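You operate a simulated robot arm through the tools that you are given. There is no shell and no other tool. Be economical: measure what you need, move in short steps, check, and stop when the job is done.

You are at the controls of a simulated robot arm. One attempt, no reset.

JOB
Put things in order on the top of the long table. At the end: the blue jar stands where the green socks stood; the teal travel bottle stands where the pink travel mug stood; the green socks stands on top of the yellow book; the pink travel mug is on the brown wooden coaster; whatever was shut is shut again. Leave all else as you found it, and nothing knocked over.
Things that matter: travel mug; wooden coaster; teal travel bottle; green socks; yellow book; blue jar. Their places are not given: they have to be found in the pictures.

Only the result counts: the job must be done as asked and must still hold three seconds after the hand-in. Knocking over, shifting, dropping, spilling or breaking anything else fails it.

ROBOT AND FRAMES
A 7-joint arm with a two-finger parallel gripper, fixed in place. Base frame: the origin is at the foot of the arm, x ahead of it, y to its left, z up; the work surface is at about z = 760. Readings come in mm, degrees, newtons and seconds.
With the tool pointing down near the work surface it reaches from about 300 to 700 mm from the base axis. Its first joint turns from -66.0 to 66.0 degrees. Payload 1.57 kg.
The tool frame sits at the grasp point between the pads (the TCP): z along the fingers, y along the line on which they close. The tips reach 30 mm beyond it. Largest opening 110 mm; finger width 24, thickness 12; the body of the gripper, 48 by 112 mm, starts 78 mm behind the TCP.
Orientation is that of the tool frame in the base frame, as a unit quaternion [w, x, y, z]. With the fingers straight down and closing along the base's y, the tool's x points along the base's -x, its y along +y and its z along -z.

CONTROLS
- The arm moves only by the tool drive_tool. Its argument "rows" is a list of rows, each a list of 2 entries, a list of its own where there are three numbers: the shift along the base's x, y, z in units of 200 mm (1.0 is 200 mm), then the turn, a rotation vector about the base's x, y, z in units of 180 degrees (1.0 is 180 degrees). In form: [[[dx, dy, dz], [rx, ry, rz]], ...]. A call has 1 to 12 rows; each row is the pose to reach, as a shift and turn from the pose commanded when the call began. "claw" is the opening, from 0 (shut) to 1 (fully open), set as the call begins (left out, the last holds). A call with a number of a shift or a turn outside -1 to 1 is refused whole. Each row takes 0.2 s and may step no farther than 50 mm and 8.6 degrees from the row before; otherwise, or with a gripper value out of range, the whole call is refused. Where a pose cannot be reached the arm comes as near as it can. A force on the tool above 40 N (or 10 N above the force at the start of the call, whichever is more), or a blocked arm, ends the call early, and 0.2 s more pass. The fingers move at their own pace (about 108 mm/s each) and stop on an object; they squeeze with about 26 N. The grip force told is the motor's: it shows also when the fingers shut on nothing. Time passes only in rows, and 0.2 s behind the last, so rows that repeat a pose let the fingers close. The reply holds the time, the measured pose of the TCP, the force on the tool along the base axes, the opening and the grip force, in the units named above and with some noise.
- Cameras (640 x 400 px; columns grow to the right, rows downward): "scene" is fixed at [149.1, -399.4, 1392.6]; the picture's right is [0.80, -0.59, 0.00], its down [-0.41, -0.55, -0.73] and it looks along [0.43, 0.58, -0.69] (base axes); focal length 329 px, centre (320, 200). "wrist" rides on the gripper at [-36, 0, -80] in the tool frame; the picture's right is [0.00, -1.00, 0.00], its down [0.97, 0.00, -0.24] and it looks along [0.24, 0.00, 0.97] (tool axes); focal length 218 px, centre (320, 200).
- get_image(camera): a new picture of that camera. It takes no simulated time.
- measure_at(camera, pixels): for up to 12 pixels [column, row] of the newest picture of that camera ("zoom" is the newest enlarged one), the place [x, y, z] in the base frame of the surface seen there, good to about 3 mm, but the place of the scene camera against the robot may be out by one fixed shift of up to 12 mm in any direction. It takes no simulated time.
- enlarge(camera, box): a new picture of the part [left, top, right, bottom] of that camera's present view, enlarged. It takes no simulated time.
- close_job(): hands the job in; it is judged then, once.

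Go step by step. Measure first, check grasps and placings, and put right what went wrong. The budget is 80 turns and 46 pictures, counting those below and the enlarged ones. Unless the task says otherwise, let go and move clear before handing in.

The tools are called after "Call:" as a command line: name --argument value ..., lists and objects as JSON in quotes. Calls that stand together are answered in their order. drive_tool: Moves the arm, as the interface text tells. Its arguments: {"type":"object","properties":{"rows":{"type":"array"},"claw":{"type":"number"}},"required":["rows"]} The other tools are called the same way: get_image (camera) takes a picture; measure_at (camera, pixels) gives the place of the surface under pixels of a picture; enlarge (camera, box) takes an enlarged picture of a part of a camera's view; close_job () hands the job in.

At the start:

```text
t: 0.0
position: [421.6, -57.3, 1038.1]
ee_rot: [0.0, 0.001, 1.0, 0.001]
wrist_force: [-0.1, 0.3, 0.7]
finger_gap: 110.3
grasp_force: 0.0
```

scene: 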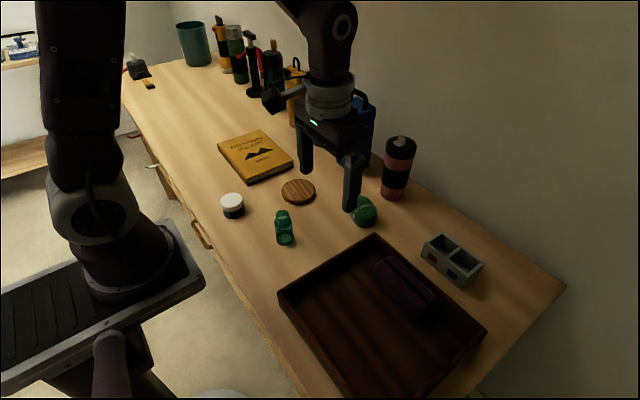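
wrist: 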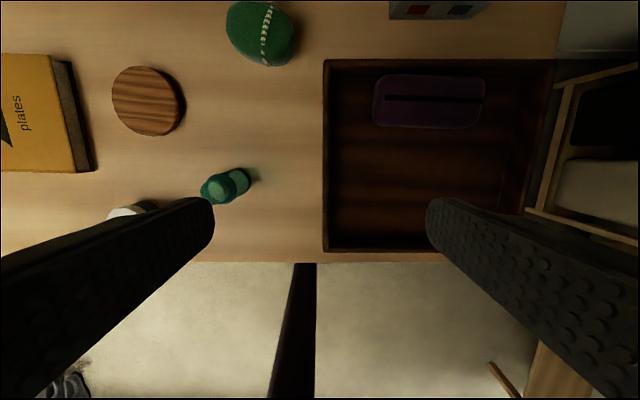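

The scene shows the jar at (232,206), teal bottle (284,228), coaster (298,191), green socks (363,212), mug (397,168) and book (255,157). I enlarge that area for measuring.

Call:
enlarge --camera "scene" --box '[200, 120, 440, 270]'

Call:
measure_at --camera "scene" --pixels '[[232, 198], [233, 214], [282, 214], [285, 240], [298, 190], [365, 205], [366, 222], [401, 141], [394, 195], [255, 155], [218, 144], [248, 183]]'

Call:
measure_at --camera "wrist" --pixels '[[148, 100], [262, 33], [215, 188], [240, 180], [125, 212], [90, 170], [75, 60], [237, 10], [285, 50], [30, 110], [230, 40], [293, 30]]'

```text
2.67 times, centred on (320, 195) of scene
```

zoom: 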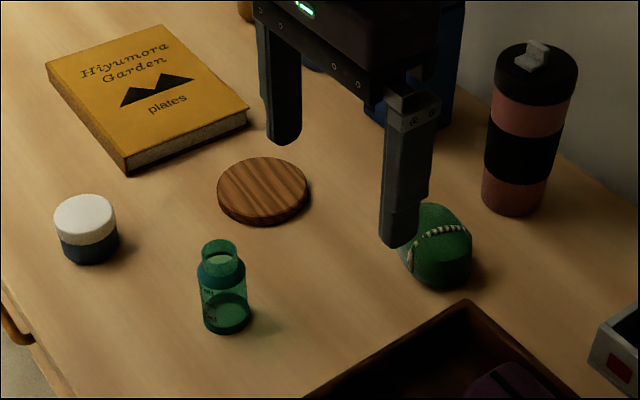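

```text
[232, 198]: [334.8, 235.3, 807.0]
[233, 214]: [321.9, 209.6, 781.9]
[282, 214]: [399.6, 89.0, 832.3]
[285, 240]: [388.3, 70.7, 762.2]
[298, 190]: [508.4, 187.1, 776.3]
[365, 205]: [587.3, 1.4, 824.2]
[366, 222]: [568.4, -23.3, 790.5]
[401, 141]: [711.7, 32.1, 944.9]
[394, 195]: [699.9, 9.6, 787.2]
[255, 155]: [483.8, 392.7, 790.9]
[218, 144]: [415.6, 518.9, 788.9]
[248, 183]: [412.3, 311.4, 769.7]
```

```text
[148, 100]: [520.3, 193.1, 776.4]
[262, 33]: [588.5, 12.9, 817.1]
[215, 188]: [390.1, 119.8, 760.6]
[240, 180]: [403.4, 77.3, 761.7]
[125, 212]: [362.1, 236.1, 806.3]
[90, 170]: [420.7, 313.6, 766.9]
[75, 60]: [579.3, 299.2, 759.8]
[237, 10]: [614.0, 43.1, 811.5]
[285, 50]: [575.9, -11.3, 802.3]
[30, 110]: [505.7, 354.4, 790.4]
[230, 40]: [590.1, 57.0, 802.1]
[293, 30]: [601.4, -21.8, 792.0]
```

Wrist and scene readings agree within ~12 mm. I refine centres and edges in the zoom.

Call:
measure_at --camera "zoom" --pixels '[[58, 216], [114, 216], [85, 197], [85, 232], [220, 190], [306, 190], [264, 160], [264, 212], [498, 75], [574, 75], [486, 195], [543, 200]]'

Call:
measure_at --camera "zoom" --pixels '[[50, 69], [162, 28], [246, 111], [127, 157], [402, 262], [470, 245], [440, 287], [435, 207], [225, 328], [205, 290], [247, 290], [219, 258]]'

Call:
measure_at --camera "wrist" --pixels '[[113, 95], [180, 100], [148, 69], [148, 132], [2, 57], [49, 57], [72, 168], [3, 170], [228, 20], [260, 4], [262, 64], [60, 100]]'

```text
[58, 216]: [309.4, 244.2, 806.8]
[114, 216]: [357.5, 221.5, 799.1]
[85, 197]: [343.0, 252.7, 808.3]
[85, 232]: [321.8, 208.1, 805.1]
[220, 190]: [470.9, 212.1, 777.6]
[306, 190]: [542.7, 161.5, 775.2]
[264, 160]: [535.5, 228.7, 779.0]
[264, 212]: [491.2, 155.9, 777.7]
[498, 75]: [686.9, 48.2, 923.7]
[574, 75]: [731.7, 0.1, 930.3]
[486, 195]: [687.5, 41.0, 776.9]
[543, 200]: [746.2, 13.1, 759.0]
```

```text
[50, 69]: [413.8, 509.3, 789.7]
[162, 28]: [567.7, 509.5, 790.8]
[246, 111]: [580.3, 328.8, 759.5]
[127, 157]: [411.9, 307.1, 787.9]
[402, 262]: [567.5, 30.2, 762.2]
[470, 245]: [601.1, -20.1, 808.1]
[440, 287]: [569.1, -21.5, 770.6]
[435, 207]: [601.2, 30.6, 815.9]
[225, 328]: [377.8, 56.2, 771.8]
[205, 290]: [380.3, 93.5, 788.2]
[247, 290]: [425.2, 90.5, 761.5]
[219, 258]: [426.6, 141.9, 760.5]
```

```text
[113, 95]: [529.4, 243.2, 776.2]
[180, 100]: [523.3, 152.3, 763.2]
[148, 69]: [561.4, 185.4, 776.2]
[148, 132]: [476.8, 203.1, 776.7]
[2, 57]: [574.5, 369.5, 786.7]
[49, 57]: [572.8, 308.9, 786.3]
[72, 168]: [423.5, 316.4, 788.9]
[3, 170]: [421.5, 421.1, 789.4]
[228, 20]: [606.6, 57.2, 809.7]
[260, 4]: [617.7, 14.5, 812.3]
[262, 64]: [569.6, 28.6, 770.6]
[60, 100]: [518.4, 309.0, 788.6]
```

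Wrist readings put the coaster near (519,195), so scene readings run about (-11,-5) off. I move the hand above the socks and mug for a closer look.

Call:
drive_tool --rows '[[[0.2, 0.08, 0.05], [0, 0, 0]], [[0.4, 0.16, 0.1], [0, 0, 0]], [[0.6, 0.24, 0.1], [0, 0, 0]], [[0.8, 0.32, 0.1], [0, 0, 0]], [[1.0, 0.4, 0.1], [0, 0, 0]]]' --claw 1

Call:
get_image --camera "wrist"

Call:
get_image --camera "scene"

```text
t: 1.2
position: [622.1, 23.7, 1058.0]
ee_rot: [-0.001, 0.0, 1.0, -0.001]
wrist_force: [-0.8, -0.4, -0.4]
finger_gap: 110.0
grasp_force: 0.0
```

```text
42 pictures are left
```

wrist: 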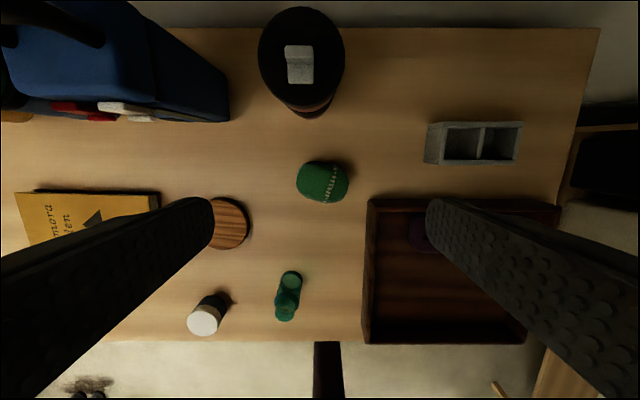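

```text
41 pictures are left
```

scene: 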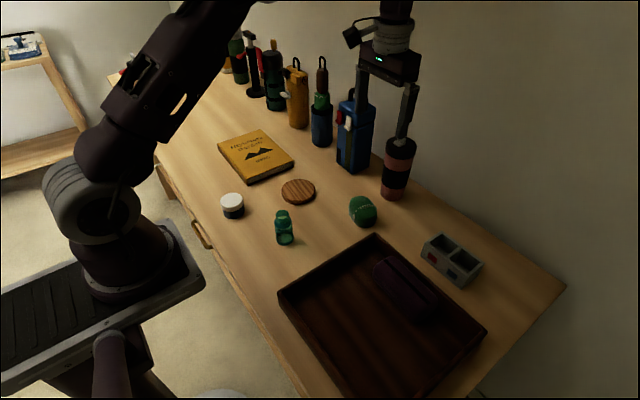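

A blue tall container sits left of the mug at (150,80); I measure the mug, that neighbour, socks and others.

Call:
measure_at --camera "wrist" --pixels '[[262, 50], [342, 50], [300, 12], [300, 85], [299, 62], [310, 112], [228, 100], [215, 65], [222, 120], [180, 90], [300, 27], [150, 60]]'

Call:
measure_at --camera "wrist" --pixels '[[298, 182], [348, 182], [323, 162], [323, 201], [322, 181], [204, 320], [190, 320], [219, 320], [204, 308], [204, 333], [245, 222], [228, 224]]'

Call:
enlarge --camera "scene" --box '[300, 60, 460, 230]'

Call:
enlarge --camera "wrist" --box '[160, 150, 400, 350]'

```text
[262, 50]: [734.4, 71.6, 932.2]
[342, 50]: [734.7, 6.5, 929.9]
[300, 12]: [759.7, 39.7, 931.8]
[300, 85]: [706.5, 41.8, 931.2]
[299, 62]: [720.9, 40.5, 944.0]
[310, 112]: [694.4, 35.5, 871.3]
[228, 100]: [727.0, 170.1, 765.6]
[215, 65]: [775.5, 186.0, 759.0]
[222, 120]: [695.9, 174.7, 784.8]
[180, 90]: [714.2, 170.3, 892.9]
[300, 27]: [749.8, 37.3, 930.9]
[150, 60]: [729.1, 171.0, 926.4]
```

```text
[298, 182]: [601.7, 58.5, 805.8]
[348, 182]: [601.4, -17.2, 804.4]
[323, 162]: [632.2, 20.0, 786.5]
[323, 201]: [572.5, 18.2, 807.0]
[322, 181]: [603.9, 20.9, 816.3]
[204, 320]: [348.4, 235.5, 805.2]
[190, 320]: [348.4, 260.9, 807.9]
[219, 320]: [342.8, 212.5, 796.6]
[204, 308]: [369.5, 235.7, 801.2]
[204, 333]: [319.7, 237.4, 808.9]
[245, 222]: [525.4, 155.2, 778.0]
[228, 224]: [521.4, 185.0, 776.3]
```

```text
2.35 times, centred on (380, 145) of scene
```

zoom: 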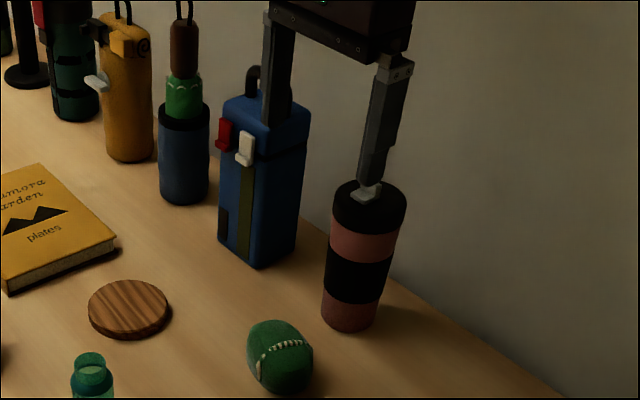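

```text
2.00 times, centred on (280, 250) of wrist
```

zoom: 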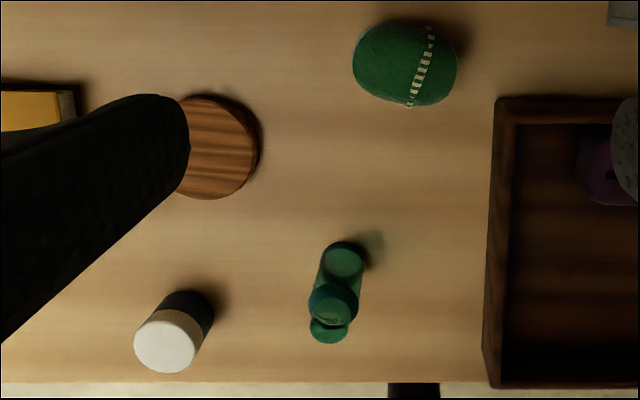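

Mug lid centre is about (732,39); socks centre (603,20), spanning y -17..58 with top 816. I descend over the socks, closing along y.

Call:
drive_tool --rows '[[[-0.09, -0.015, 0], [0, 0, 0]], [[-0.09, -0.015, -0.2], [0, 0, 0]], [[-0.09, -0.015, -0.4], [0, 0, 0]], [[-0.09, -0.015, -0.6], [0, 0, 0]], [[-0.09, -0.015, -0.8], [0, 0, 0]]]' --claw 1

Call:
get_image --camera "wrist"

```text
t: 2.4
position: [603.3, 20.3, 898.8]
ee_rot: [0.0, 0.0, 1.0, 0.0]
wrist_force: [0.2, 0.0, -0.2]
finger_gap: 109.9
grasp_force: 0.0
```

```text
38 pictures are left
```

wrist: 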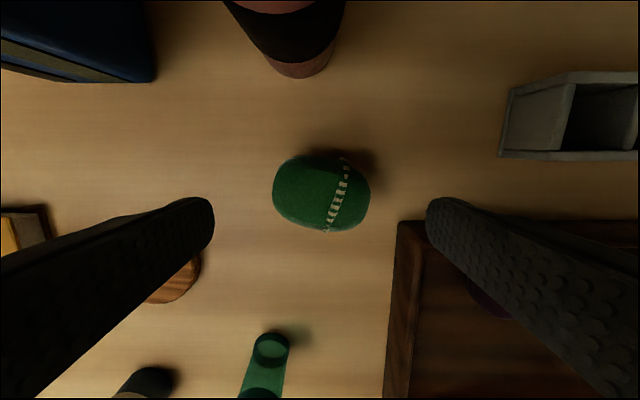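

The socks lie at (320,192); I measure them again along with the tray corner (400,222) and the mug foot (300,72).

Call:
measure_at --camera "wrist" --pixels '[[275, 190], [369, 192], [315, 158], [328, 230], [321, 192], [399, 222], [424, 222], [300, 78], [272, 65], [331, 55], [300, 70], [360, 220]]'

```text
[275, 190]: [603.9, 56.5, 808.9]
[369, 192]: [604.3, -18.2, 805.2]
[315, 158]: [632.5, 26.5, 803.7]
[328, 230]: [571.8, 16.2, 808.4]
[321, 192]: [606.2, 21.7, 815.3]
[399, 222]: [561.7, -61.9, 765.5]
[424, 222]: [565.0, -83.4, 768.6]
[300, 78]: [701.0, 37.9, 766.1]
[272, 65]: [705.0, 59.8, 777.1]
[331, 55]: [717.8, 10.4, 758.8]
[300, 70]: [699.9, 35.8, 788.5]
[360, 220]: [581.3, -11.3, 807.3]
```

Socks centre is (602,19), clear of the tray corner at x 565. I descend to z 797, close, and lift a little.

Call:
drive_tool --rows '[[[0, 0, -0.2], [0, 0, 0]], [[0, 0, -0.4], [0, 0, 0]], [[0, 0, -0.505], [0, 0, 0]]]' --claw 1

Call:
drive_tool --rows '[[[0, 0, 0], [0, 0, 0]], [[0, 0, 0], [0, 0, 0]], [[0, 0, 0], [0, 0, 0]], [[0, 0, 0], [0, 0, 0]], [[0, 0, 0.1], [0, 0, 0]], [[0, 0, 0.2], [0, 0, 0]]]' --claw 0

Call:
get_image --camera "wrist"

```text
t: 3.2
position: [603.3, 19.3, 798.8]
ee_rot: [0.0, 0.0, 1.0, 0.0]
wrist_force: [0.0, 0.2, 0.2]
finger_gap: 109.9
grasp_force: 0.0
```

```text
t: 4.6
position: [604.7, 19.3, 838.4]
ee_rot: [0.001, 0.0, 1.0, -0.001]
wrist_force: [-2.4, -0.6, 15.4]
finger_gap: 68.1
grasp_force: 26.4
```

```text
37 pictures are left
```

wrist: 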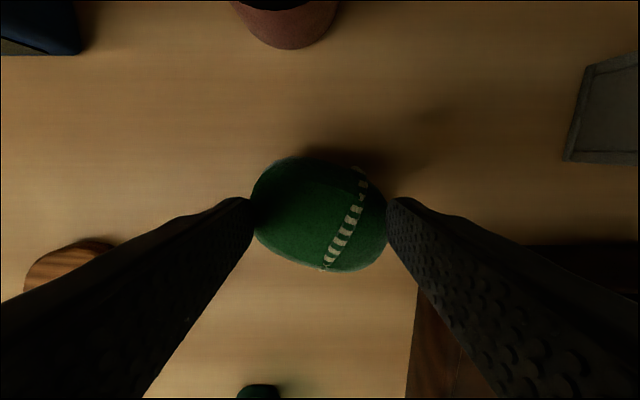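

Socks held (gap 68 mm) and lifted. I raise them and carry toward the book centre near (503,405).

Call:
drive_tool --rows '[[[0, 0, 0.2], [0, 0, 0]], [[-0.05, 0.1, 0.35], [0, 0, 0]], [[-0.1, 0.3, 0.4], [0, 0, 0]], [[-0.15, 0.5, 0.4], [0, 0, 0]], [[-0.2, 0.7, 0.4], [0, 0, 0]], [[-0.25, 0.9, 0.4], [0, 0, 0]], [[-0.3, 1.0, 0.4], [0, 0, 0]]]' --claw 0

Call:
drive_tool --rows '[[[-0.1, 0.15, 0], [0, 0, 0]], [[-0.15, 0.35, 0], [0, 0, 0]], [[-0.2, 0.55, 0], [0, 0, 0]], [[-0.2, 0.75, 0], [0, 0, 0]], [[-0.2, 0.9, 0], [0, 0, 0]], [[-0.2, 0.9, 0], [0, 0, 0]]]' --claw 0

Call:
get_image --camera "wrist"

```text
t: 6.2
position: [544.1, 221.8, 918.1]
ee_rot: [0.0, 0.001, 1.0, 0.0]
wrist_force: [-0.4, -0.5, -0.5]
finger_gap: 0.0
grasp_force: 21.2
```

```text
t: 7.6
position: [503.1, 399.5, 917.0]
ee_rot: [0.0, 0.0, 1.0, 0.001]
wrist_force: [-0.5, -0.6, 0.7]
finger_gap: 0.0
grasp_force: 21.4
```

```text
36 pictures are left
```

wrist: 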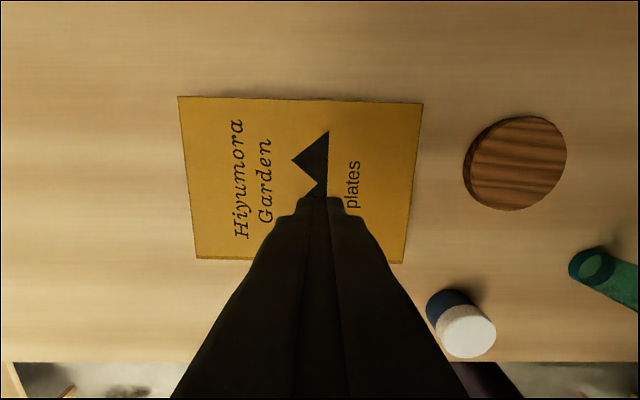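

The gap reads 0: the socks slipped out on the way. I look at the scene to find them.

Call:
get_image --camera "scene"

```text
35 pictures are left
```

scene: 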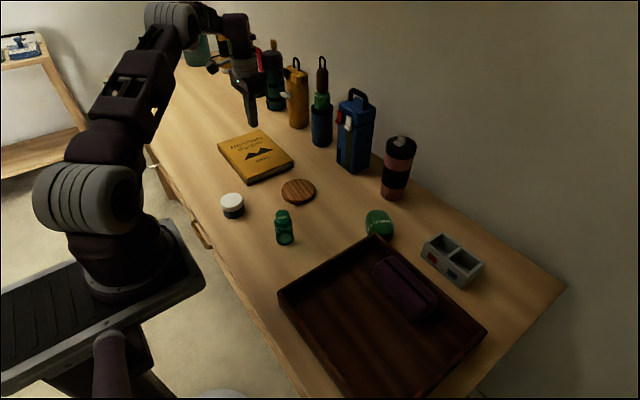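

The socks fell back to the table, now at (378,224), beside the tray corner. I measure and zoom in.

Call:
enlarge --camera "scene" --box '[330, 180, 450, 260]'

Call:
measure_at --camera "scene" --pixels '[[378, 212], [378, 224], [366, 224], [391, 224], [380, 236]]'

Call:
drive_tool --rows '[[[0.05, -0.2, 0.1], [0, 0, 0]], [[0.1, -0.4, 0.2], [0, 0, 0]], [[0.2, -0.6, 0.2], [0, 0, 0]], [[0.3, -0.8, 0.2], [0, 0, 0]], [[0.4, -1.0, 0.2], [0, 0, 0]]]' --claw 1

Call:
drive_tool --rows '[[[0.1, -0.2, 0], [0, 0, 0]], [[0.1, -0.4, 0], [0, 0, 0]], [[0.1, -0.6, 0], [0, 0, 0]], [[0.1, -0.8, 0], [0, 0, 0]], [[0.1, -1.0, 0], [0, 0, 0]]]' --claw 1

Call:
get_image --camera "wrist"

```text
5.00 times, centred on (390, 220) of scene
```

zoom: 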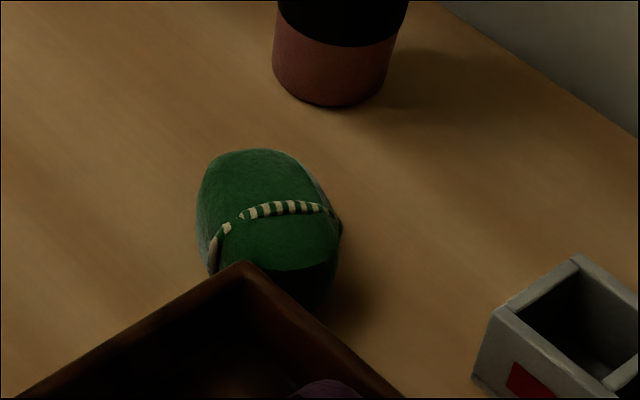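

```text
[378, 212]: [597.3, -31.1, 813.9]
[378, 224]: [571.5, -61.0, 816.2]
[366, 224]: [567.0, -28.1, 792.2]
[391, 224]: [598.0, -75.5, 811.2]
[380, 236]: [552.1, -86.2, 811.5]
```

```text
t: 8.8
position: [584.9, 200.3, 957.7]
ee_rot: [0.0, 0.0, 1.0, 0.001]
wrist_force: [-0.3, -0.9, -0.5]
finger_gap: 110.0
grasp_force: 0.0
```

```text
t: 10.0
position: [603.5, 0.6, 956.8]
ee_rot: [0.0, 0.0, 1.0, 0.0]
wrist_force: [-0.9, -0.6, 0.6]
finger_gap: 110.2
grasp_force: 0.0
```

```text
33 pictures are left
```

wrist: 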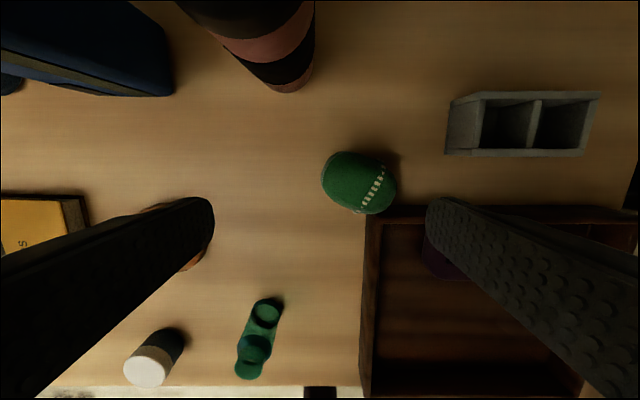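

The socks now sit at (358,183), close against the tray's far wall. I measure them and the tray corner (369,207) to see whether it shifted.

Call:
enlarge --camera "wrist" --box '[290, 130, 450, 230]'

Call:
measure_at --camera "wrist" --pixels '[[322, 177], [396, 192], [352, 153], [366, 213], [359, 183], [371, 209], [363, 222], [410, 208], [338, 207], [385, 163], [362, 395], [635, 210]]'

```text
4.00 times, centred on (370, 180) of wrist
```

zoom: 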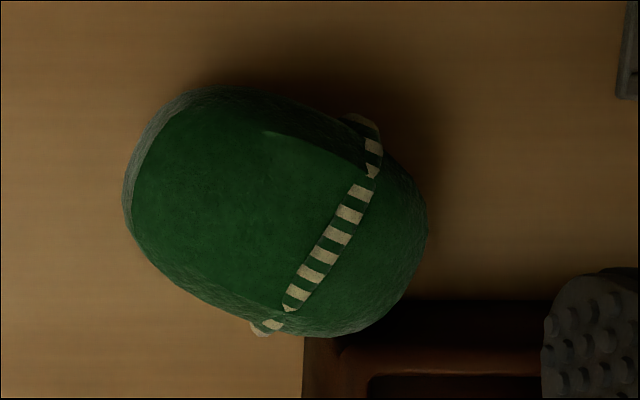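

```text
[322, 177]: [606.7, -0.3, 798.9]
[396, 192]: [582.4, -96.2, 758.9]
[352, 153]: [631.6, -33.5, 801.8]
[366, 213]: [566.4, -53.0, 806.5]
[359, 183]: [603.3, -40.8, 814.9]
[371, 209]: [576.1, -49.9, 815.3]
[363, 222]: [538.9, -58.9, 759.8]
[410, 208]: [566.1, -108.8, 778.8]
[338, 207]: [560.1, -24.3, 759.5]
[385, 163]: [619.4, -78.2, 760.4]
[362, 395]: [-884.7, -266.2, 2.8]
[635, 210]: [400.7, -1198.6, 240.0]
```

The socks are at about (601,-39), long axis turned ~23°; the tray seems unmoved. I'll turn the hand +67° to grip across the short axis, clear of the tray corner.

Call:
drive_tool --rows '[[[0, -0.05, 0], [0, 0, 0.0465]], [[0, -0.1, 0], [0, 0, 0.093]], [[0, -0.15, 0], [0, 0, 0.1395]], [[0, -0.2, 0], [0, 0, 0.186]], [[0, -0.2, 0], [0, 0, 0.2325]], [[0, -0.2, 0], [0, 0, 0.279]], [[0, -0.2, 0], [0, 0, 0.3255]], [[0, -0.2, 0], [0, 0, 0.372]], [[0, -0.2, 0], [0, 0, 0.372]]]' --claw 1

Call:
get_image --camera "wrist"

```text
t: 12.0
position: [603.2, -40.1, 958.0]
ee_rot: [0.0, -0.551, 0.834, 0.0]
wrist_force: [0.4, 1.3, -1.3]
finger_gap: 110.2
grasp_force: 0.0
```

```text
31 pictures are left
```

wrist: 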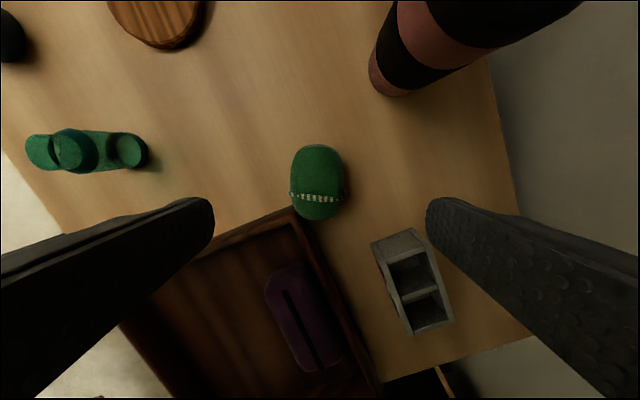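

The socks' long axis now runs along the fingers' width direction. I check centre, tray corner (293,208), grey box corner (371,242).

Call:
measure_at --camera "wrist" --pixels '[[291, 180], [344, 180], [317, 146], [317, 219], [317, 182], [291, 208], [280, 215], [371, 243], [410, 229]]'

```text
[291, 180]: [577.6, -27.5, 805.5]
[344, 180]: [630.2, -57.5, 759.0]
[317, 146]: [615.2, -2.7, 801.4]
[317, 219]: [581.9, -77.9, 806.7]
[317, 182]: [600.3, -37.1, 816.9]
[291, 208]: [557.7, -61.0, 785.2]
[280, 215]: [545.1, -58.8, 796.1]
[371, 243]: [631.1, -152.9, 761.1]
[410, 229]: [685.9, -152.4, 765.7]
```

Centre (599,-40); fingers will be clear of tray. I descend to about 795 and close, then lift slowly.

Call:
drive_tool --rows '[[[-0.02, 0, -0.2], [0, 0, 0]], [[-0.02, 0, -0.4], [0, 0, 0]], [[-0.02, 0, -0.6], [0, 0, 0]], [[-0.02, 0, -0.75], [0, 0, 0]], [[-0.02, 0, -0.82], [0, 0, 0]]]' --claw 1

Call:
drive_tool --rows '[[[0, 0, 0], [0, 0, 0]], [[0, 0, 0], [0, 0, 0]], [[0, 0, 0], [0, 0, 0]], [[0, 0, 0], [0, 0, 0]], [[0, 0, 0.05], [0, 0, 0]], [[0, 0, 0.1], [0, 0, 0]], [[0, 0, 0.15], [0, 0, 0]], [[0, 0, 0.15], [0, 0, 0]]]' --claw 0

Call:
get_image --camera "wrist"

```text
t: 13.2
position: [599.6, -38.7, 792.9]
ee_rot: [0.001, -0.551, 0.834, 0.001]
wrist_force: [0.1, 0.4, -0.3]
finger_gap: 109.9
grasp_force: 0.0
```

```text
t: 15.0
position: [600.7, -39.7, 823.8]
ee_rot: [-0.001, -0.551, 0.834, 0.0]
wrist_force: [-0.1, -0.1, -0.7]
finger_gap: 62.1
grasp_force: 25.7
```

```text
30 pictures are left
```

wrist: 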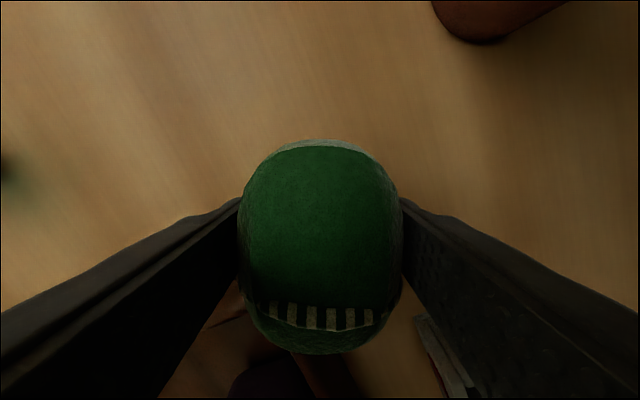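

Firmly held across the short axis (gap 62, centred). I lift and carry in small steps, checking the grip.

Call:
drive_tool --rows '[[[0, 0, 0.1], [0, 0, 0]], [[0, 0, 0.2], [0, 0, 0]], [[0, 0, 0.3], [0, 0, 0]], [[0, 0.1, 0.35], [0, 0, 0]], [[-0.04, 0.22, 0.35], [0, 0, 0]], [[-0.08, 0.36, 0.35], [0, 0, 0]], [[-0.12, 0.5, 0.35], [0, 0, 0]], [[-0.16, 0.64, 0.35], [0, 0, 0]], [[-0.2, 0.78, 0.35], [0, 0, 0]], [[-0.25, 0.9, 0.35], [0, 0, 0]], [[-0.25, 1.0, 0.35], [0, 0, 0]]]' --claw 0

```text
t: 17.4
position: [551.1, 161.0, 893.5]
ee_rot: [0.0, -0.55, 0.835, 0.001]
wrist_force: [-1.4, -0.1, -0.2]
finger_gap: 62.0
grasp_force: 25.8
```

Still held. I continue to above the book at (503,400).

Call:
drive_tool --rows '[[[-0.02, 0.1, 0], [0, 0, 0]], [[-0.06, 0.24, 0], [0, 0, 0]], [[-0.1, 0.38, 0], [0, 0, 0]], [[-0.14, 0.52, 0], [0, 0, 0]], [[-0.18, 0.66, 0], [0, 0, 0]], [[-0.22, 0.8, 0], [0, 0, 0]], [[-0.24, 0.92, 0], [0, 0, 0]], [[-0.24, 1.0, 0], [0, 0, 0]]]' --claw 0

Call:
drive_tool --rows '[[[0, 0.1, 0], [0, 0, 0]], [[0, 0.2, 0], [0, 0, 0]], [[0, 0.2, -0.1], [0, 0, 0]], [[0, 0.2, -0.2], [0, 0, 0]], [[0, 0.2, -0.2], [0, 0, 0]]]' --claw 0

Call:
get_image --camera "wrist"

Call:
enlarge --camera "scene" --box '[200, 80, 320, 200]'

```text
t: 19.2
position: [501.6, 360.3, 892.8]
ee_rot: [0.001, -0.551, 0.834, 0.0]
wrist_force: [-0.3, 0.2, -1.0]
finger_gap: 62.0
grasp_force: 25.9
```

```text
t: 20.4
position: [501.3, 399.0, 854.9]
ee_rot: [0.001, -0.552, 0.834, 0.0]
wrist_force: [0.3, -0.4, 0.6]
finger_gap: 61.9
grasp_force: 26.1
```

```text
29 pictures are left
```

wrist: 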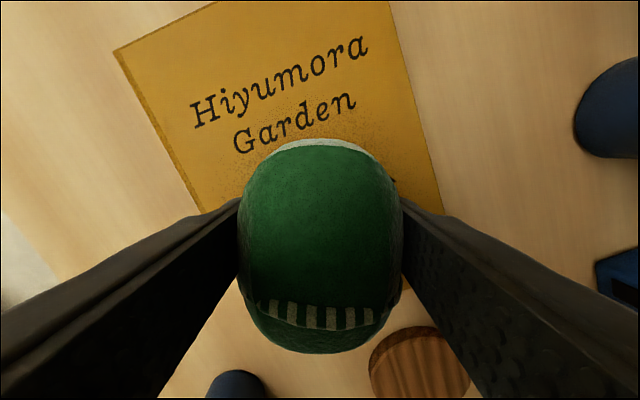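

```text
3.33 times, centred on (260, 140) of scene
```

zoom: 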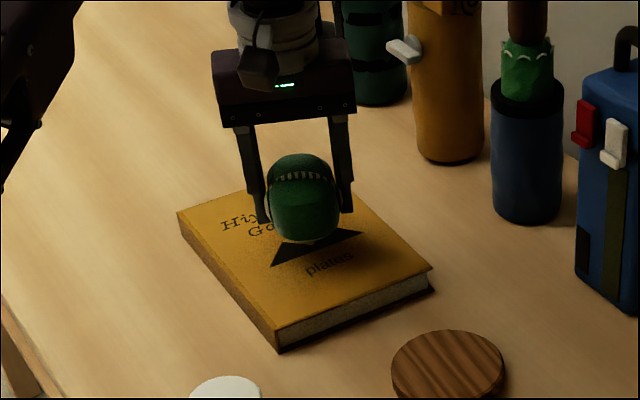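

Over the book. The socks base should meet the book at TCP z ≈ 822; I lower and then release, and rise.

Call:
drive_tool --rows '[[[0, 0, -0.08], [0, 0, 0]], [[0, 0, -0.13], [0, 0, 0]], [[0, 0, -0.16], [0, 0, 0]], [[0, 0, -0.16], [0, 0, 0]]]' --claw 0

Call:
drive_tool --rows '[[[0, 0, 0], [0, 0, 0]], [[0, 0, 0], [0, 0, 0]], [[0, 0, 0.02], [0, 0, 0]], [[0, 0, 0.2], [0, 0, 0]], [[0, 0, 0.4], [0, 0, 0]], [[0, 0, 0.6], [0, 0, 0]]]' --claw 0.8

Call:
get_image --camera "wrist"

```text
t: 21.4
position: [500.8, 401.2, 821.8]
ee_rot: [0.001, -0.551, 0.834, 0.0]
wrist_force: [-1.2, -1.2, 4.1]
finger_gap: 62.2
grasp_force: 26.6
```

```text
t: 22.8
position: [501.5, 399.3, 941.5]
ee_rot: [-0.001, -0.551, 0.834, 0.0]
wrist_force: [0.3, 0.5, -0.8]
finger_gap: 87.9
grasp_force: 0.1
```

```text
27 pictures are left
```

wrist: 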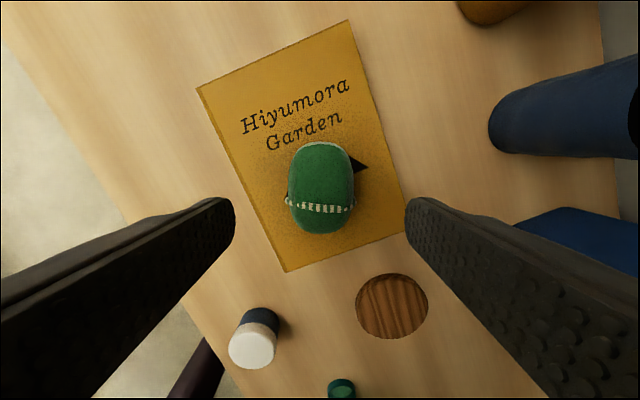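

Socks stand on the book. Next I turn the hand back and go over the jar near (346,236).

Call:
drive_tool --rows '[[[-0.09, -0.1, 0], [0, 0, -0.0465]], [[-0.19, -0.2, 0], [0, 0, -0.093]], [[-0.29, -0.3, 0], [0, 0, -0.1395]], [[-0.39, -0.4, 0], [0, 0, -0.186]], [[-0.49, -0.5, 0], [0, 0, -0.2325]], [[-0.59, -0.6, 0], [0, 0, -0.279]], [[-0.69, -0.7, 0], [0, 0, -0.3255]], [[-0.775, -0.815, 0], [0, 0, -0.372]], [[-0.775, -0.815, 0], [0, 0, -0.372]]]' --claw 1

Call:
get_image --camera "wrist"

```text
t: 24.8
position: [345.6, 237.4, 941.5]
ee_rot: [-0.001, 0.002, 1.0, -0.001]
wrist_force: [1.4, -0.1, 0.0]
finger_gap: 110.1
grasp_force: 0.0
```

```text
26 pictures are left
```

wrist: 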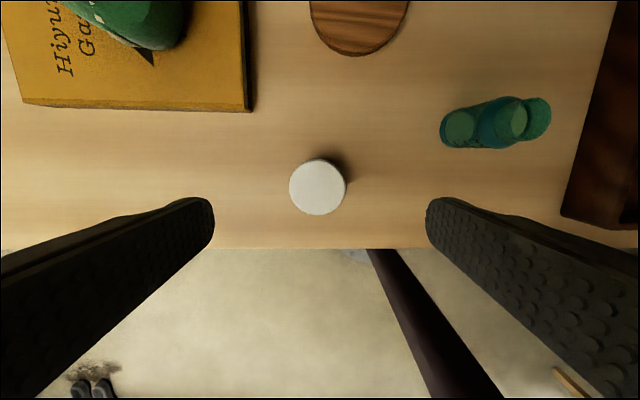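

Jar lid is at (318,187); I measure it and the bottle's parts too.

Call:
measure_at --camera "wrist" --pixels '[[290, 187], [345, 187], [318, 160], [318, 213], [318, 187], [441, 130], [460, 110], [460, 147], [538, 118], [512, 98], [500, 147], [470, 128]]'

```text
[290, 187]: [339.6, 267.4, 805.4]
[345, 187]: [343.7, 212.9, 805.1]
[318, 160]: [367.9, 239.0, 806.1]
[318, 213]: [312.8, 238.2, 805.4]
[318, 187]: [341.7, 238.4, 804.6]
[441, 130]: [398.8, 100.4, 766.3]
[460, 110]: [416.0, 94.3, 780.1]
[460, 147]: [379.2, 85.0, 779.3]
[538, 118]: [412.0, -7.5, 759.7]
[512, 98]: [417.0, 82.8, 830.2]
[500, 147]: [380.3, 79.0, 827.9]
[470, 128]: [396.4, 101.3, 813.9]
```

Jar centre is (341,240), diameter 55, top 806. I descend to z 793, grip and lift a little.

Call:
drive_tool --rows '[[[-0.022, 0.013, -0.2], [0, 0, 0]], [[-0.022, 0.013, -0.4], [0, 0, 0]], [[-0.022, 0.013, -0.6], [0, 0, 0]], [[-0.022, 0.013, -0.74], [0, 0, 0]], [[-0.022, 0.013, -0.74], [0, 0, 0]]]' --claw 1

Call:
drive_tool --rows '[[[0, 0, 0], [0, 0, 0]], [[0, 0, 0], [0, 0, 0]], [[0, 0, 0], [0, 0, 0]], [[0, 0, 0], [0, 0, 0]], [[0, 0, 0.05], [0, 0, 0]], [[0, 0, 0.15], [0, 0, 0]], [[0, 0, 0.3], [0, 0, 0]], [[0, 0, 0.5], [0, 0, 0]], [[0, 0, 0.5], [0, 0, 0]]]' --claw 0

Call:
get_image --camera "wrist"

```text
t: 26.0
position: [342.3, 241.4, 793.0]
ee_rot: [0.0, 0.0, 1.0, 0.0]
wrist_force: [0.0, -0.9, -0.2]
finger_gap: 110.1
grasp_force: 0.0
```

```text
t: 28.0
position: [340.9, 240.8, 893.5]
ee_rot: [0.0, 0.001, 1.0, 0.0]
wrist_force: [0.4, -0.8, -1.2]
finger_gap: 56.5
grasp_force: 26.2
```

```text
25 pictures are left
```

wrist: 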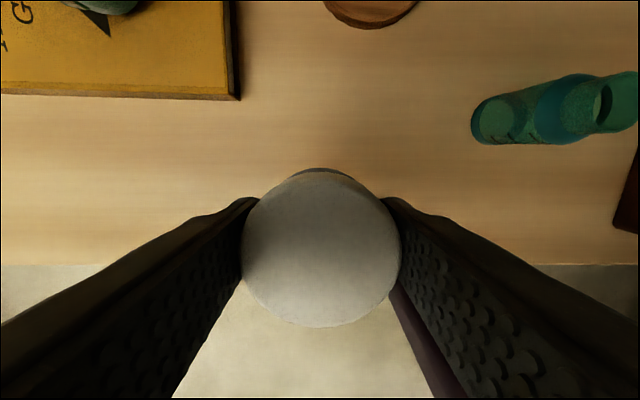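

Jar is held (gap 56.5). I carry it to the socks' old spot (602,19).

Call:
drive_tool --rows '[[[0.1, -0.08, 0], [0, 0, 0]], [[0.24, -0.2, 0], [0, 0, 0]], [[0.4, -0.33, 0], [0, 0, 0]], [[0.55, -0.46, 0], [0, 0, 0]], [[0.7, -0.59, 0], [0, 0, 0]], [[0.82, -0.69, 0], [0, 0, 0]], [[0.9, -0.75, 0], [0, 0, 0]]]' --claw 0

Call:
drive_tool --rows '[[[0.12, -0.1, 0], [0, 0, 0]], [[0.26, -0.22, 0], [0, 0, 0]], [[0.36, -0.32, 0], [0, 0, 0]], [[0.405, -0.355, 0], [0, 0, 0]], [[0.405, -0.355, -0.2], [0, 0, 0]], [[0.405, -0.355, -0.3], [0, 0, 0]], [[0.405, -0.355, -0.3], [0, 0, 0]]]' --claw 0

```text
t: 29.6
position: [523.4, 90.2, 894.0]
ee_rot: [0.0, -0.001, 1.0, 0.0]
wrist_force: [-1.0, -1.3, -0.4]
finger_gap: 56.4
grasp_force: 25.4
```

```text
t: 31.2
position: [603.4, 19.9, 833.9]
ee_rot: [0.001, 0.0, 1.0, 0.0]
wrist_force: [0.1, -0.4, -0.9]
finger_gap: 56.4
grasp_force: 25.8
```

Over the spot at (603,20). I lower to z 793.5, release, and rise straight up.

Call:
drive_tool --rows '[[[0, 0, -0.1], [0, 0, 0]], [[0, 0, -0.17], [0, 0, 0]], [[0, 0, -0.202], [0, 0, 0]], [[0, 0, -0.202], [0, 0, 0]]]' --claw 0

Call:
drive_tool --rows '[[[0, 0, 0], [0, 0, 0]], [[0, 0, 0], [0, 0, 0]], [[0, 0, 0.02], [0, 0, 0]], [[0, 0, 0.2], [0, 0, 0]], [[0, 0, 0.4], [0, 0, 0]], [[0, 0, 0.6], [0, 0, 0]], [[0, 0, 0.8], [0, 0, 0]], [[0, 0, 1.0], [0, 0, 0]]]' --claw 1

Call:
get_image --camera "wrist"

```text
t: 32.2
position: [602.9, 20.0, 793.2]
ee_rot: [0.001, 0.001, 1.0, 0.001]
wrist_force: [0.4, -0.1, -0.7]
finger_gap: 56.5
grasp_force: 26.2
```

```text
t: 34.0
position: [602.7, 18.7, 995.2]
ee_rot: [0.0, 0.001, 1.0, 0.0]
wrist_force: [0.3, 0.4, 0.4]
finger_gap: 110.4
grasp_force: 0.1
```

```text
24 pictures are left
```

wrist: 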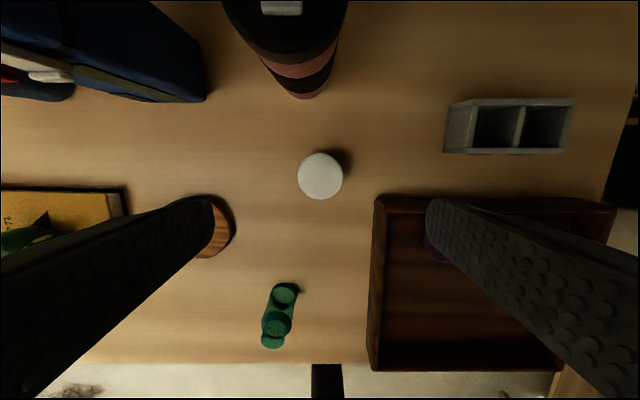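

The jar stands in place. Now I test reach over the mug at (731,38), staying above it.

Call:
drive_tool --rows '[[[0.05, 0.02, 0.15], [0, 0, 0]], [[0.2, 0.05, 0.2], [0, 0, 0]], [[0.4, 0.08, 0.2], [0, 0, 0]], [[0.55, 0.1, 0.2], [0, 0, 0]], [[0.64, 0.1, 0.2], [0, 0, 0]], [[0.64, 0.1, 0.2], [0, 0, 0]]]' --claw 1

Call:
get_image --camera "wrist"

```text
t: 35.4
position: [677.0, 34.8, 1031.8]
ee_rot: [0.001, -0.001, 1.0, -0.001]
wrist_force: [-1.5, 0.2, -0.6]
finger_gap: 109.8
grasp_force: 0.1
out of reach, approached as far as the arm can: row 3, 4, 5, 6
```

```text
23 pictures are left
```

wrist: 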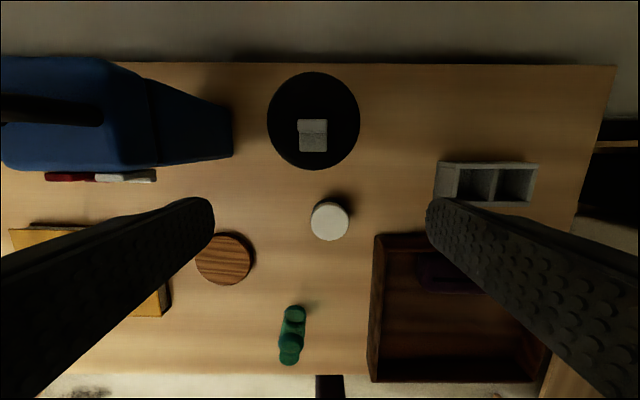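

Straight-down reach ends at x≈677, so I need an outward tilt. I measure the mug lid here (centre about (313,120)), then pull back while tilting the tool 30° outward.

Call:
measure_at --camera "wrist" --pixels '[[270, 120], [357, 120], [313, 76], [313, 167], [313, 128], [313, 148], [330, 213], [313, 211], [347, 221], [329, 238], [329, 220], [230, 140]]'

Call:
drive_tool --rows '[[[-0.1, 0, 0.05], [0, 0, 0]], [[-0.2, 0, 0.05], [0, -0.0417, 0]], [[-0.3, 0, 0.05], [0, -0.0833, 0]], [[-0.3, 0, 0.05], [0, -0.125, 0]], [[-0.3, 0, 0.05], [0, -0.1667, 0]], [[-0.3, 0, 0.05], [0, -0.1667, 0]]]' --claw 1

```text
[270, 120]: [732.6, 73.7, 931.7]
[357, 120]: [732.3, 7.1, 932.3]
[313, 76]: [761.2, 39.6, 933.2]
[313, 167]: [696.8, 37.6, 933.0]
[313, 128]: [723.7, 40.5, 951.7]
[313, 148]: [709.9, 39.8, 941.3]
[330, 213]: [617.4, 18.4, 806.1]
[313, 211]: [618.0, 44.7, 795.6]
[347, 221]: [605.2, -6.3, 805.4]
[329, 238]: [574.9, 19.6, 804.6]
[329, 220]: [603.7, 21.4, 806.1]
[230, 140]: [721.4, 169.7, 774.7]
```

```text
t: 36.8
position: [614.7, 36.2, 1042.4]
ee_rot: [0.26, 0.001, 0.966, 0.0]
wrist_force: [-0.9, 0.1, 0.9]
finger_gap: 109.8
grasp_force: 0.0
```

Mug centre is (729,40.5), diameter 67, lid 933, button 952. With 30° tilt I move over it at z 1005.

Call:
drive_tool --rows '[[[0.15, 0.01, 0], [0, 0, 0]], [[0.3, 0.021, 0], [0, 0, 0]], [[0.45, 0.021, -0.05], [0, 0, 0]], [[0.57, 0.021, -0.15], [0, 0, 0]], [[0.57, 0.021, -0.19], [0, 0, 0]], [[0.57, 0.021, -0.19], [0, 0, 0]]]' --claw 1

Call:
get_image --camera "wrist"

Call:
enlarge --camera "scene" --box '[300, 40, 460, 220]'

```text
t: 38.2
position: [731.0, 41.0, 1004.6]
ee_rot: [0.259, 0.001, 0.966, 0.001]
wrist_force: [0.3, 0.0, 0.1]
finger_gap: 110.0
grasp_force: 0.0
```

```text
22 pictures are left
```

wrist: 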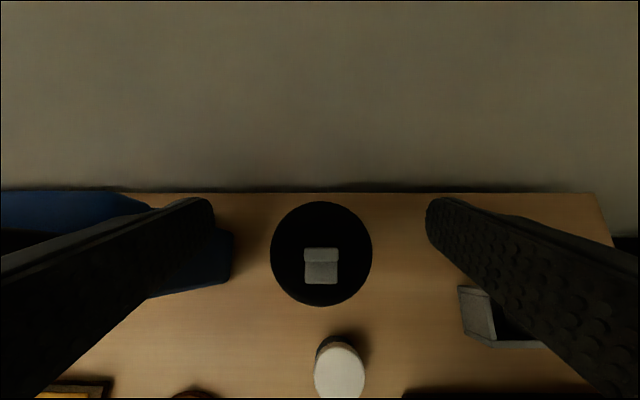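

```text
2.22 times, centred on (380, 130) of scene
```

zoom: 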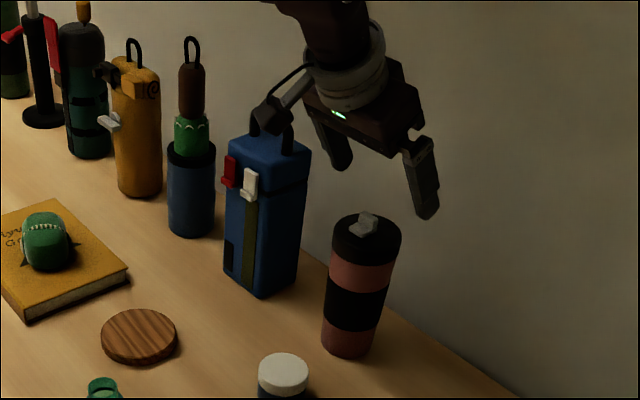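

The view is lined up. A dark part of the wrist at zoom (270,115) appears near the blue container's handle; I measure it before descending.

Call:
measure_at --camera "zoom" --pixels '[[262, 116], [275, 110], [295, 92], [305, 72], [288, 135], [254, 120], [270, 145], [340, 155], [425, 205], [350, 120], [315, 100]]'

```text
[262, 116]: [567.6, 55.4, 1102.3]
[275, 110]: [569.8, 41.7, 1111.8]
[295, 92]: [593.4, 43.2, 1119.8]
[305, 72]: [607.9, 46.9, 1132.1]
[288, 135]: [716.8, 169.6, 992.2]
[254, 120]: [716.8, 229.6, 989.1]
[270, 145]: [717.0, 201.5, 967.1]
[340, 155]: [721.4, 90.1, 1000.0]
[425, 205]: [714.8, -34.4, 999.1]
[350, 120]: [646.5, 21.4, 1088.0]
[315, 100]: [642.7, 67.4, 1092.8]
```

That part sits at about (568,50) well above anything on descent. I lower to z 888 around the mug.

Call:
drive_tool --rows '[[[-0.01, 0, -0.15], [0, 0, 0]], [[-0.01, 0, -0.3], [0, 0, 0]], [[-0.01, 0, -0.45], [0, 0, 0]], [[-0.01, 0, -0.58], [0, 0, 0]], [[-0.01, 0, -0.58], [0, 0, 0]]]' --claw 1

Call:
get_image --camera "wrist"

Call:
enlarge --camera "scene" --box '[300, 60, 460, 220]'

```text
t: 39.4
position: [727.0, 41.2, 888.4]
ee_rot: [0.26, 0.0, 0.966, 0.0]
wrist_force: [0.1, 0.5, 0.4]
finger_gap: 110.0
grasp_force: 0.0
```

```text
20 pictures are left
```

wrist: 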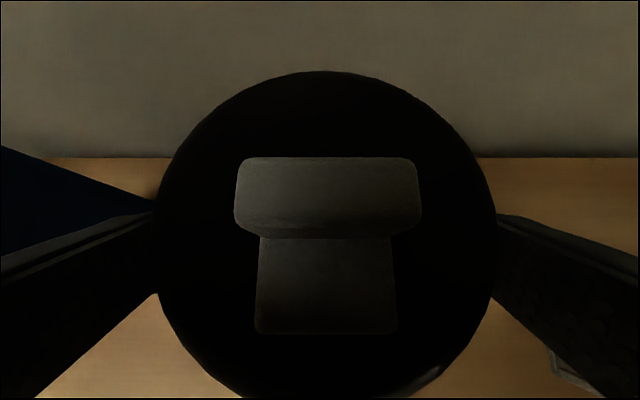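

```text
2.50 times, centred on (380, 140) of scene
```

zoom: 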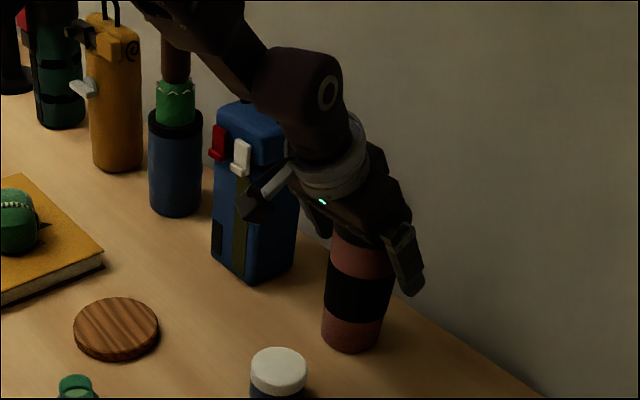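

The mug sits centred between the fingers. I close and lift gently.

Call:
drive_tool --rows '[[[0, 0, 0], [0, 0, 0]], [[0, 0, 0], [0, 0, 0]], [[0, 0, 0], [0, 0, 0]], [[0, 0, 0], [0, 0, 0]], [[0, 0, 0.04], [0, 0, 0]], [[0, 0, 0.1], [0, 0, 0]], [[0, 0, 0.1], [0, 0, 0]]]' --claw 0

Call:
enlarge --camera "scene" --box '[300, 60, 460, 220]'

```text
t: 41.0
position: [727.8, 41.0, 908.1]
ee_rot: [0.258, 0.0, 0.966, 0.001]
wrist_force: [0.0, 0.1, -2.1]
finger_gap: 74.6
grasp_force: 25.6
```

```text
2.50 times, centred on (380, 140) of scene
```

zoom: 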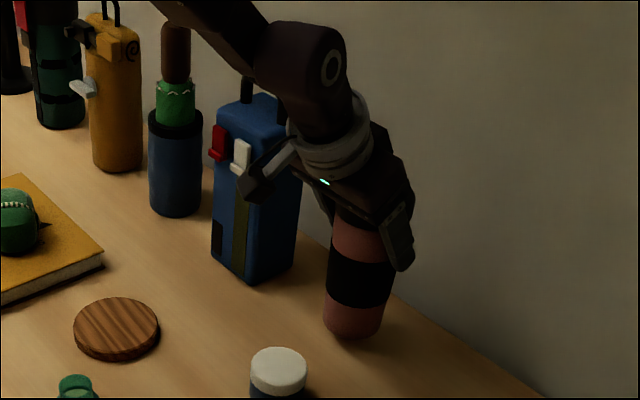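

Mug held upright. I lift higher, pull back in x, then go diagonally to above the coaster.

Call:
drive_tool --rows '[[[0, 0, 0.1], [0, 0, 0]], [[0, 0, 0.2], [0, 0, 0]], [[0, 0, 0.3], [0, 0, 0]], [[-0.1, 0, 0.3], [0, 0, 0]], [[-0.24, 0, 0.3], [0, 0, 0]], [[-0.38, 0.02, 0.3], [0, 0, 0]], [[-0.5, 0.1, 0.3], [0, 0, 0]], [[-0.6, 0.22, 0.3], [0, 0, 0]], [[-0.7, 0.36, 0.3], [0, 0, 0]], [[-0.8, 0.5, 0.3], [0, 0, 0]], [[-0.9, 0.62, 0.3], [0, 0, 0]], [[-0.95, 0.7, 0.3], [0, 0, 0]]]' --claw 0

Call:
get_image --camera "scene"

```text
t: 43.6
position: [536.2, 181.0, 969.4]
ee_rot: [0.259, 0.001, 0.966, -0.001]
wrist_force: [-0.6, 0.5, -2.5]
finger_gap: 74.9
grasp_force: 26.5
```

```text
17 pictures are left
```

scene: 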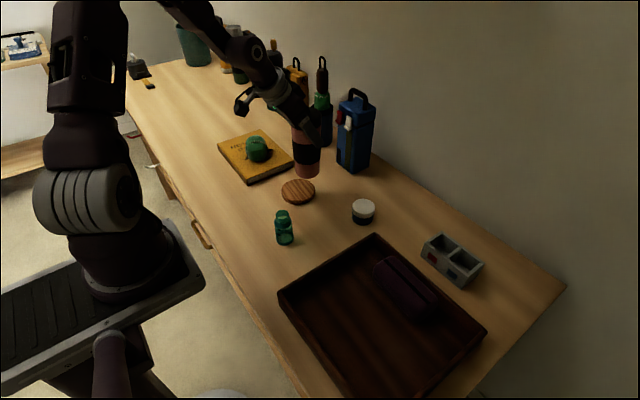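

The mug hangs above near the coaster. I align over (518,197) and lower to about 10 mm above it, then check.

Call:
drive_tool --rows '[[[-0.05, 0.05, 0], [0, 0, 0]], [[-0.093, 0.083, 0], [0, 0, 0]], [[-0.093, 0.083, -0.1], [0, 0, 0]], [[-0.093, 0.083, -0.2], [0, 0, 0]], [[-0.093, 0.083, -0.265], [0, 0, 0]], [[-0.093, 0.083, -0.265], [0, 0, 0]]]' --claw 0

Call:
enlarge --camera "scene" --box '[240, 110, 360, 220]'

```text
t: 45.0
position: [519.1, 196.8, 914.8]
ee_rot: [0.259, 0.001, 0.966, 0.0]
wrist_force: [0.0, 0.9, -2.6]
finger_gap: 74.2
grasp_force: 25.7
```

```text
3.64 times, centred on (300, 165) of scene
```

zoom: 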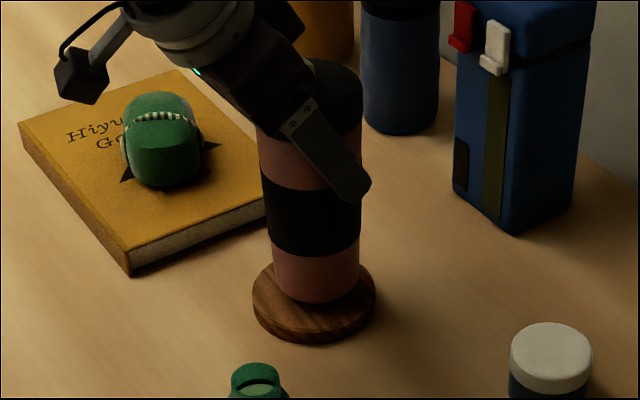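

Alignment looks good: mug foot (315,283) over coaster. I lower onto it and release.

Call:
drive_tool --rows '[[[0, 0, -0.025], [0, 0, 0]], [[0, 0, -0.045], [0, 0, 0]], [[0, 0, -0.045], [0, 0, 0]]]' --claw 0

Call:
enlarge --camera "scene" --box '[240, 110, 360, 220]'

```text
t: 45.8
position: [519.6, 197.4, 905.4]
ee_rot: [0.259, 0.001, 0.966, 0.001]
wrist_force: [0.0, 0.0, -1.8]
finger_gap: 74.3
grasp_force: 26.0
```

```text
3.64 times, centred on (300, 165) of scene
```

zoom: 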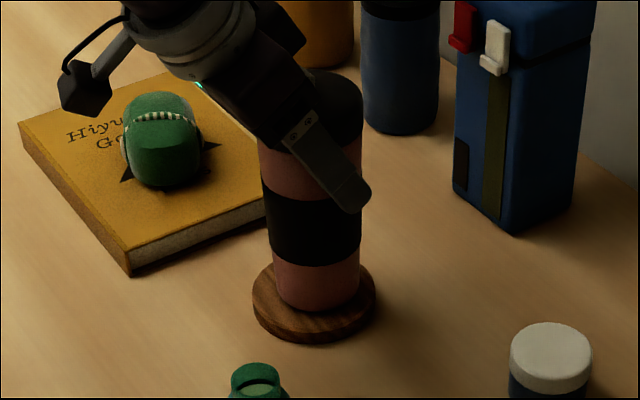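

Close to contact. I lower a further 1.5 mm, then release and back away along the tool axis.

Call:
drive_tool --rows '[[[0, 0, -0.004], [0, 0, 0]], [[0, 0, -0.008], [0, 0, 0]], [[0, 0, -0.008], [0, 0, 0]]]' --claw 0

```text
t: 46.6
position: [519.6, 196.7, 904.3]
ee_rot: [0.259, 0.0, 0.966, 0.0]
wrist_force: [-0.5, 0.0, -2.1]
finger_gap: 74.3
grasp_force: 25.8
```

Force still about the mug's weight; I lower another 2 mm and watch the force.

Call:
drive_tool --rows '[[[0, 0, -0.005], [0, 0, 0]], [[0, 0, -0.01], [0, 0, 0]], [[0, 0, -0.01], [0, 0, 0]]]' --claw 0

```text
t: 47.4
position: [520.2, 197.0, 903.2]
ee_rot: [0.261, 0.001, 0.965, 0.001]
wrist_force: [-2.2, -0.5, 18.0]
finger_gap: 74.2
grasp_force: 26.2
```

Contact now (18 N). I ease up 1 mm, open, then rise straight up.

Call:
drive_tool --rows '[[[0, 0, 0.005], [0, 0, 0]], [[0, 0, 0.005], [0, 0, 0]]]' --claw 0

Call:
drive_tool --rows '[[[0, 0, 0], [0, 0, 0]], [[0, 0, 0], [0, 0, 0]], [[0, 0, 0.1], [0, 0, 0]], [[0, 0, 0.3], [0, 0, 0]], [[0, 0, 0.5], [0, 0, 0]], [[0, 0, 0.62], [0, 0, 0]]]' --claw 1

Call:
get_image --camera "scene"

```text
t: 48.0
position: [520.1, 197.1, 903.9]
ee_rot: [0.259, 0.0, 0.966, -0.001]
wrist_force: [2.8, 1.2, 10.7]
finger_gap: 74.4
grasp_force: 25.8
```

```text
t: 49.4
position: [519.0, 196.7, 1028.0]
ee_rot: [0.259, 0.0, 0.966, 0.001]
wrist_force: [-0.1, 0.3, 0.0]
finger_gap: 110.1
grasp_force: 0.0
```

```text
14 pictures are left
```

scene: 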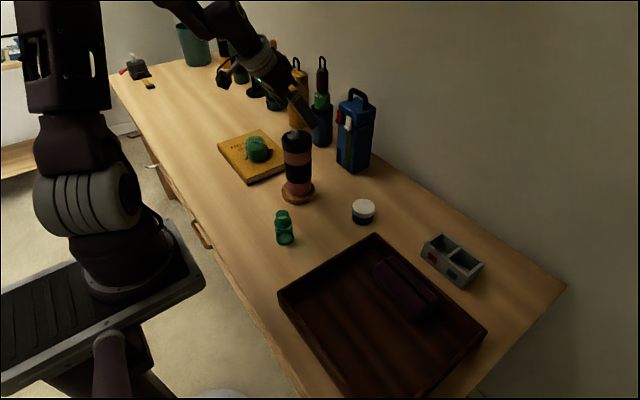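

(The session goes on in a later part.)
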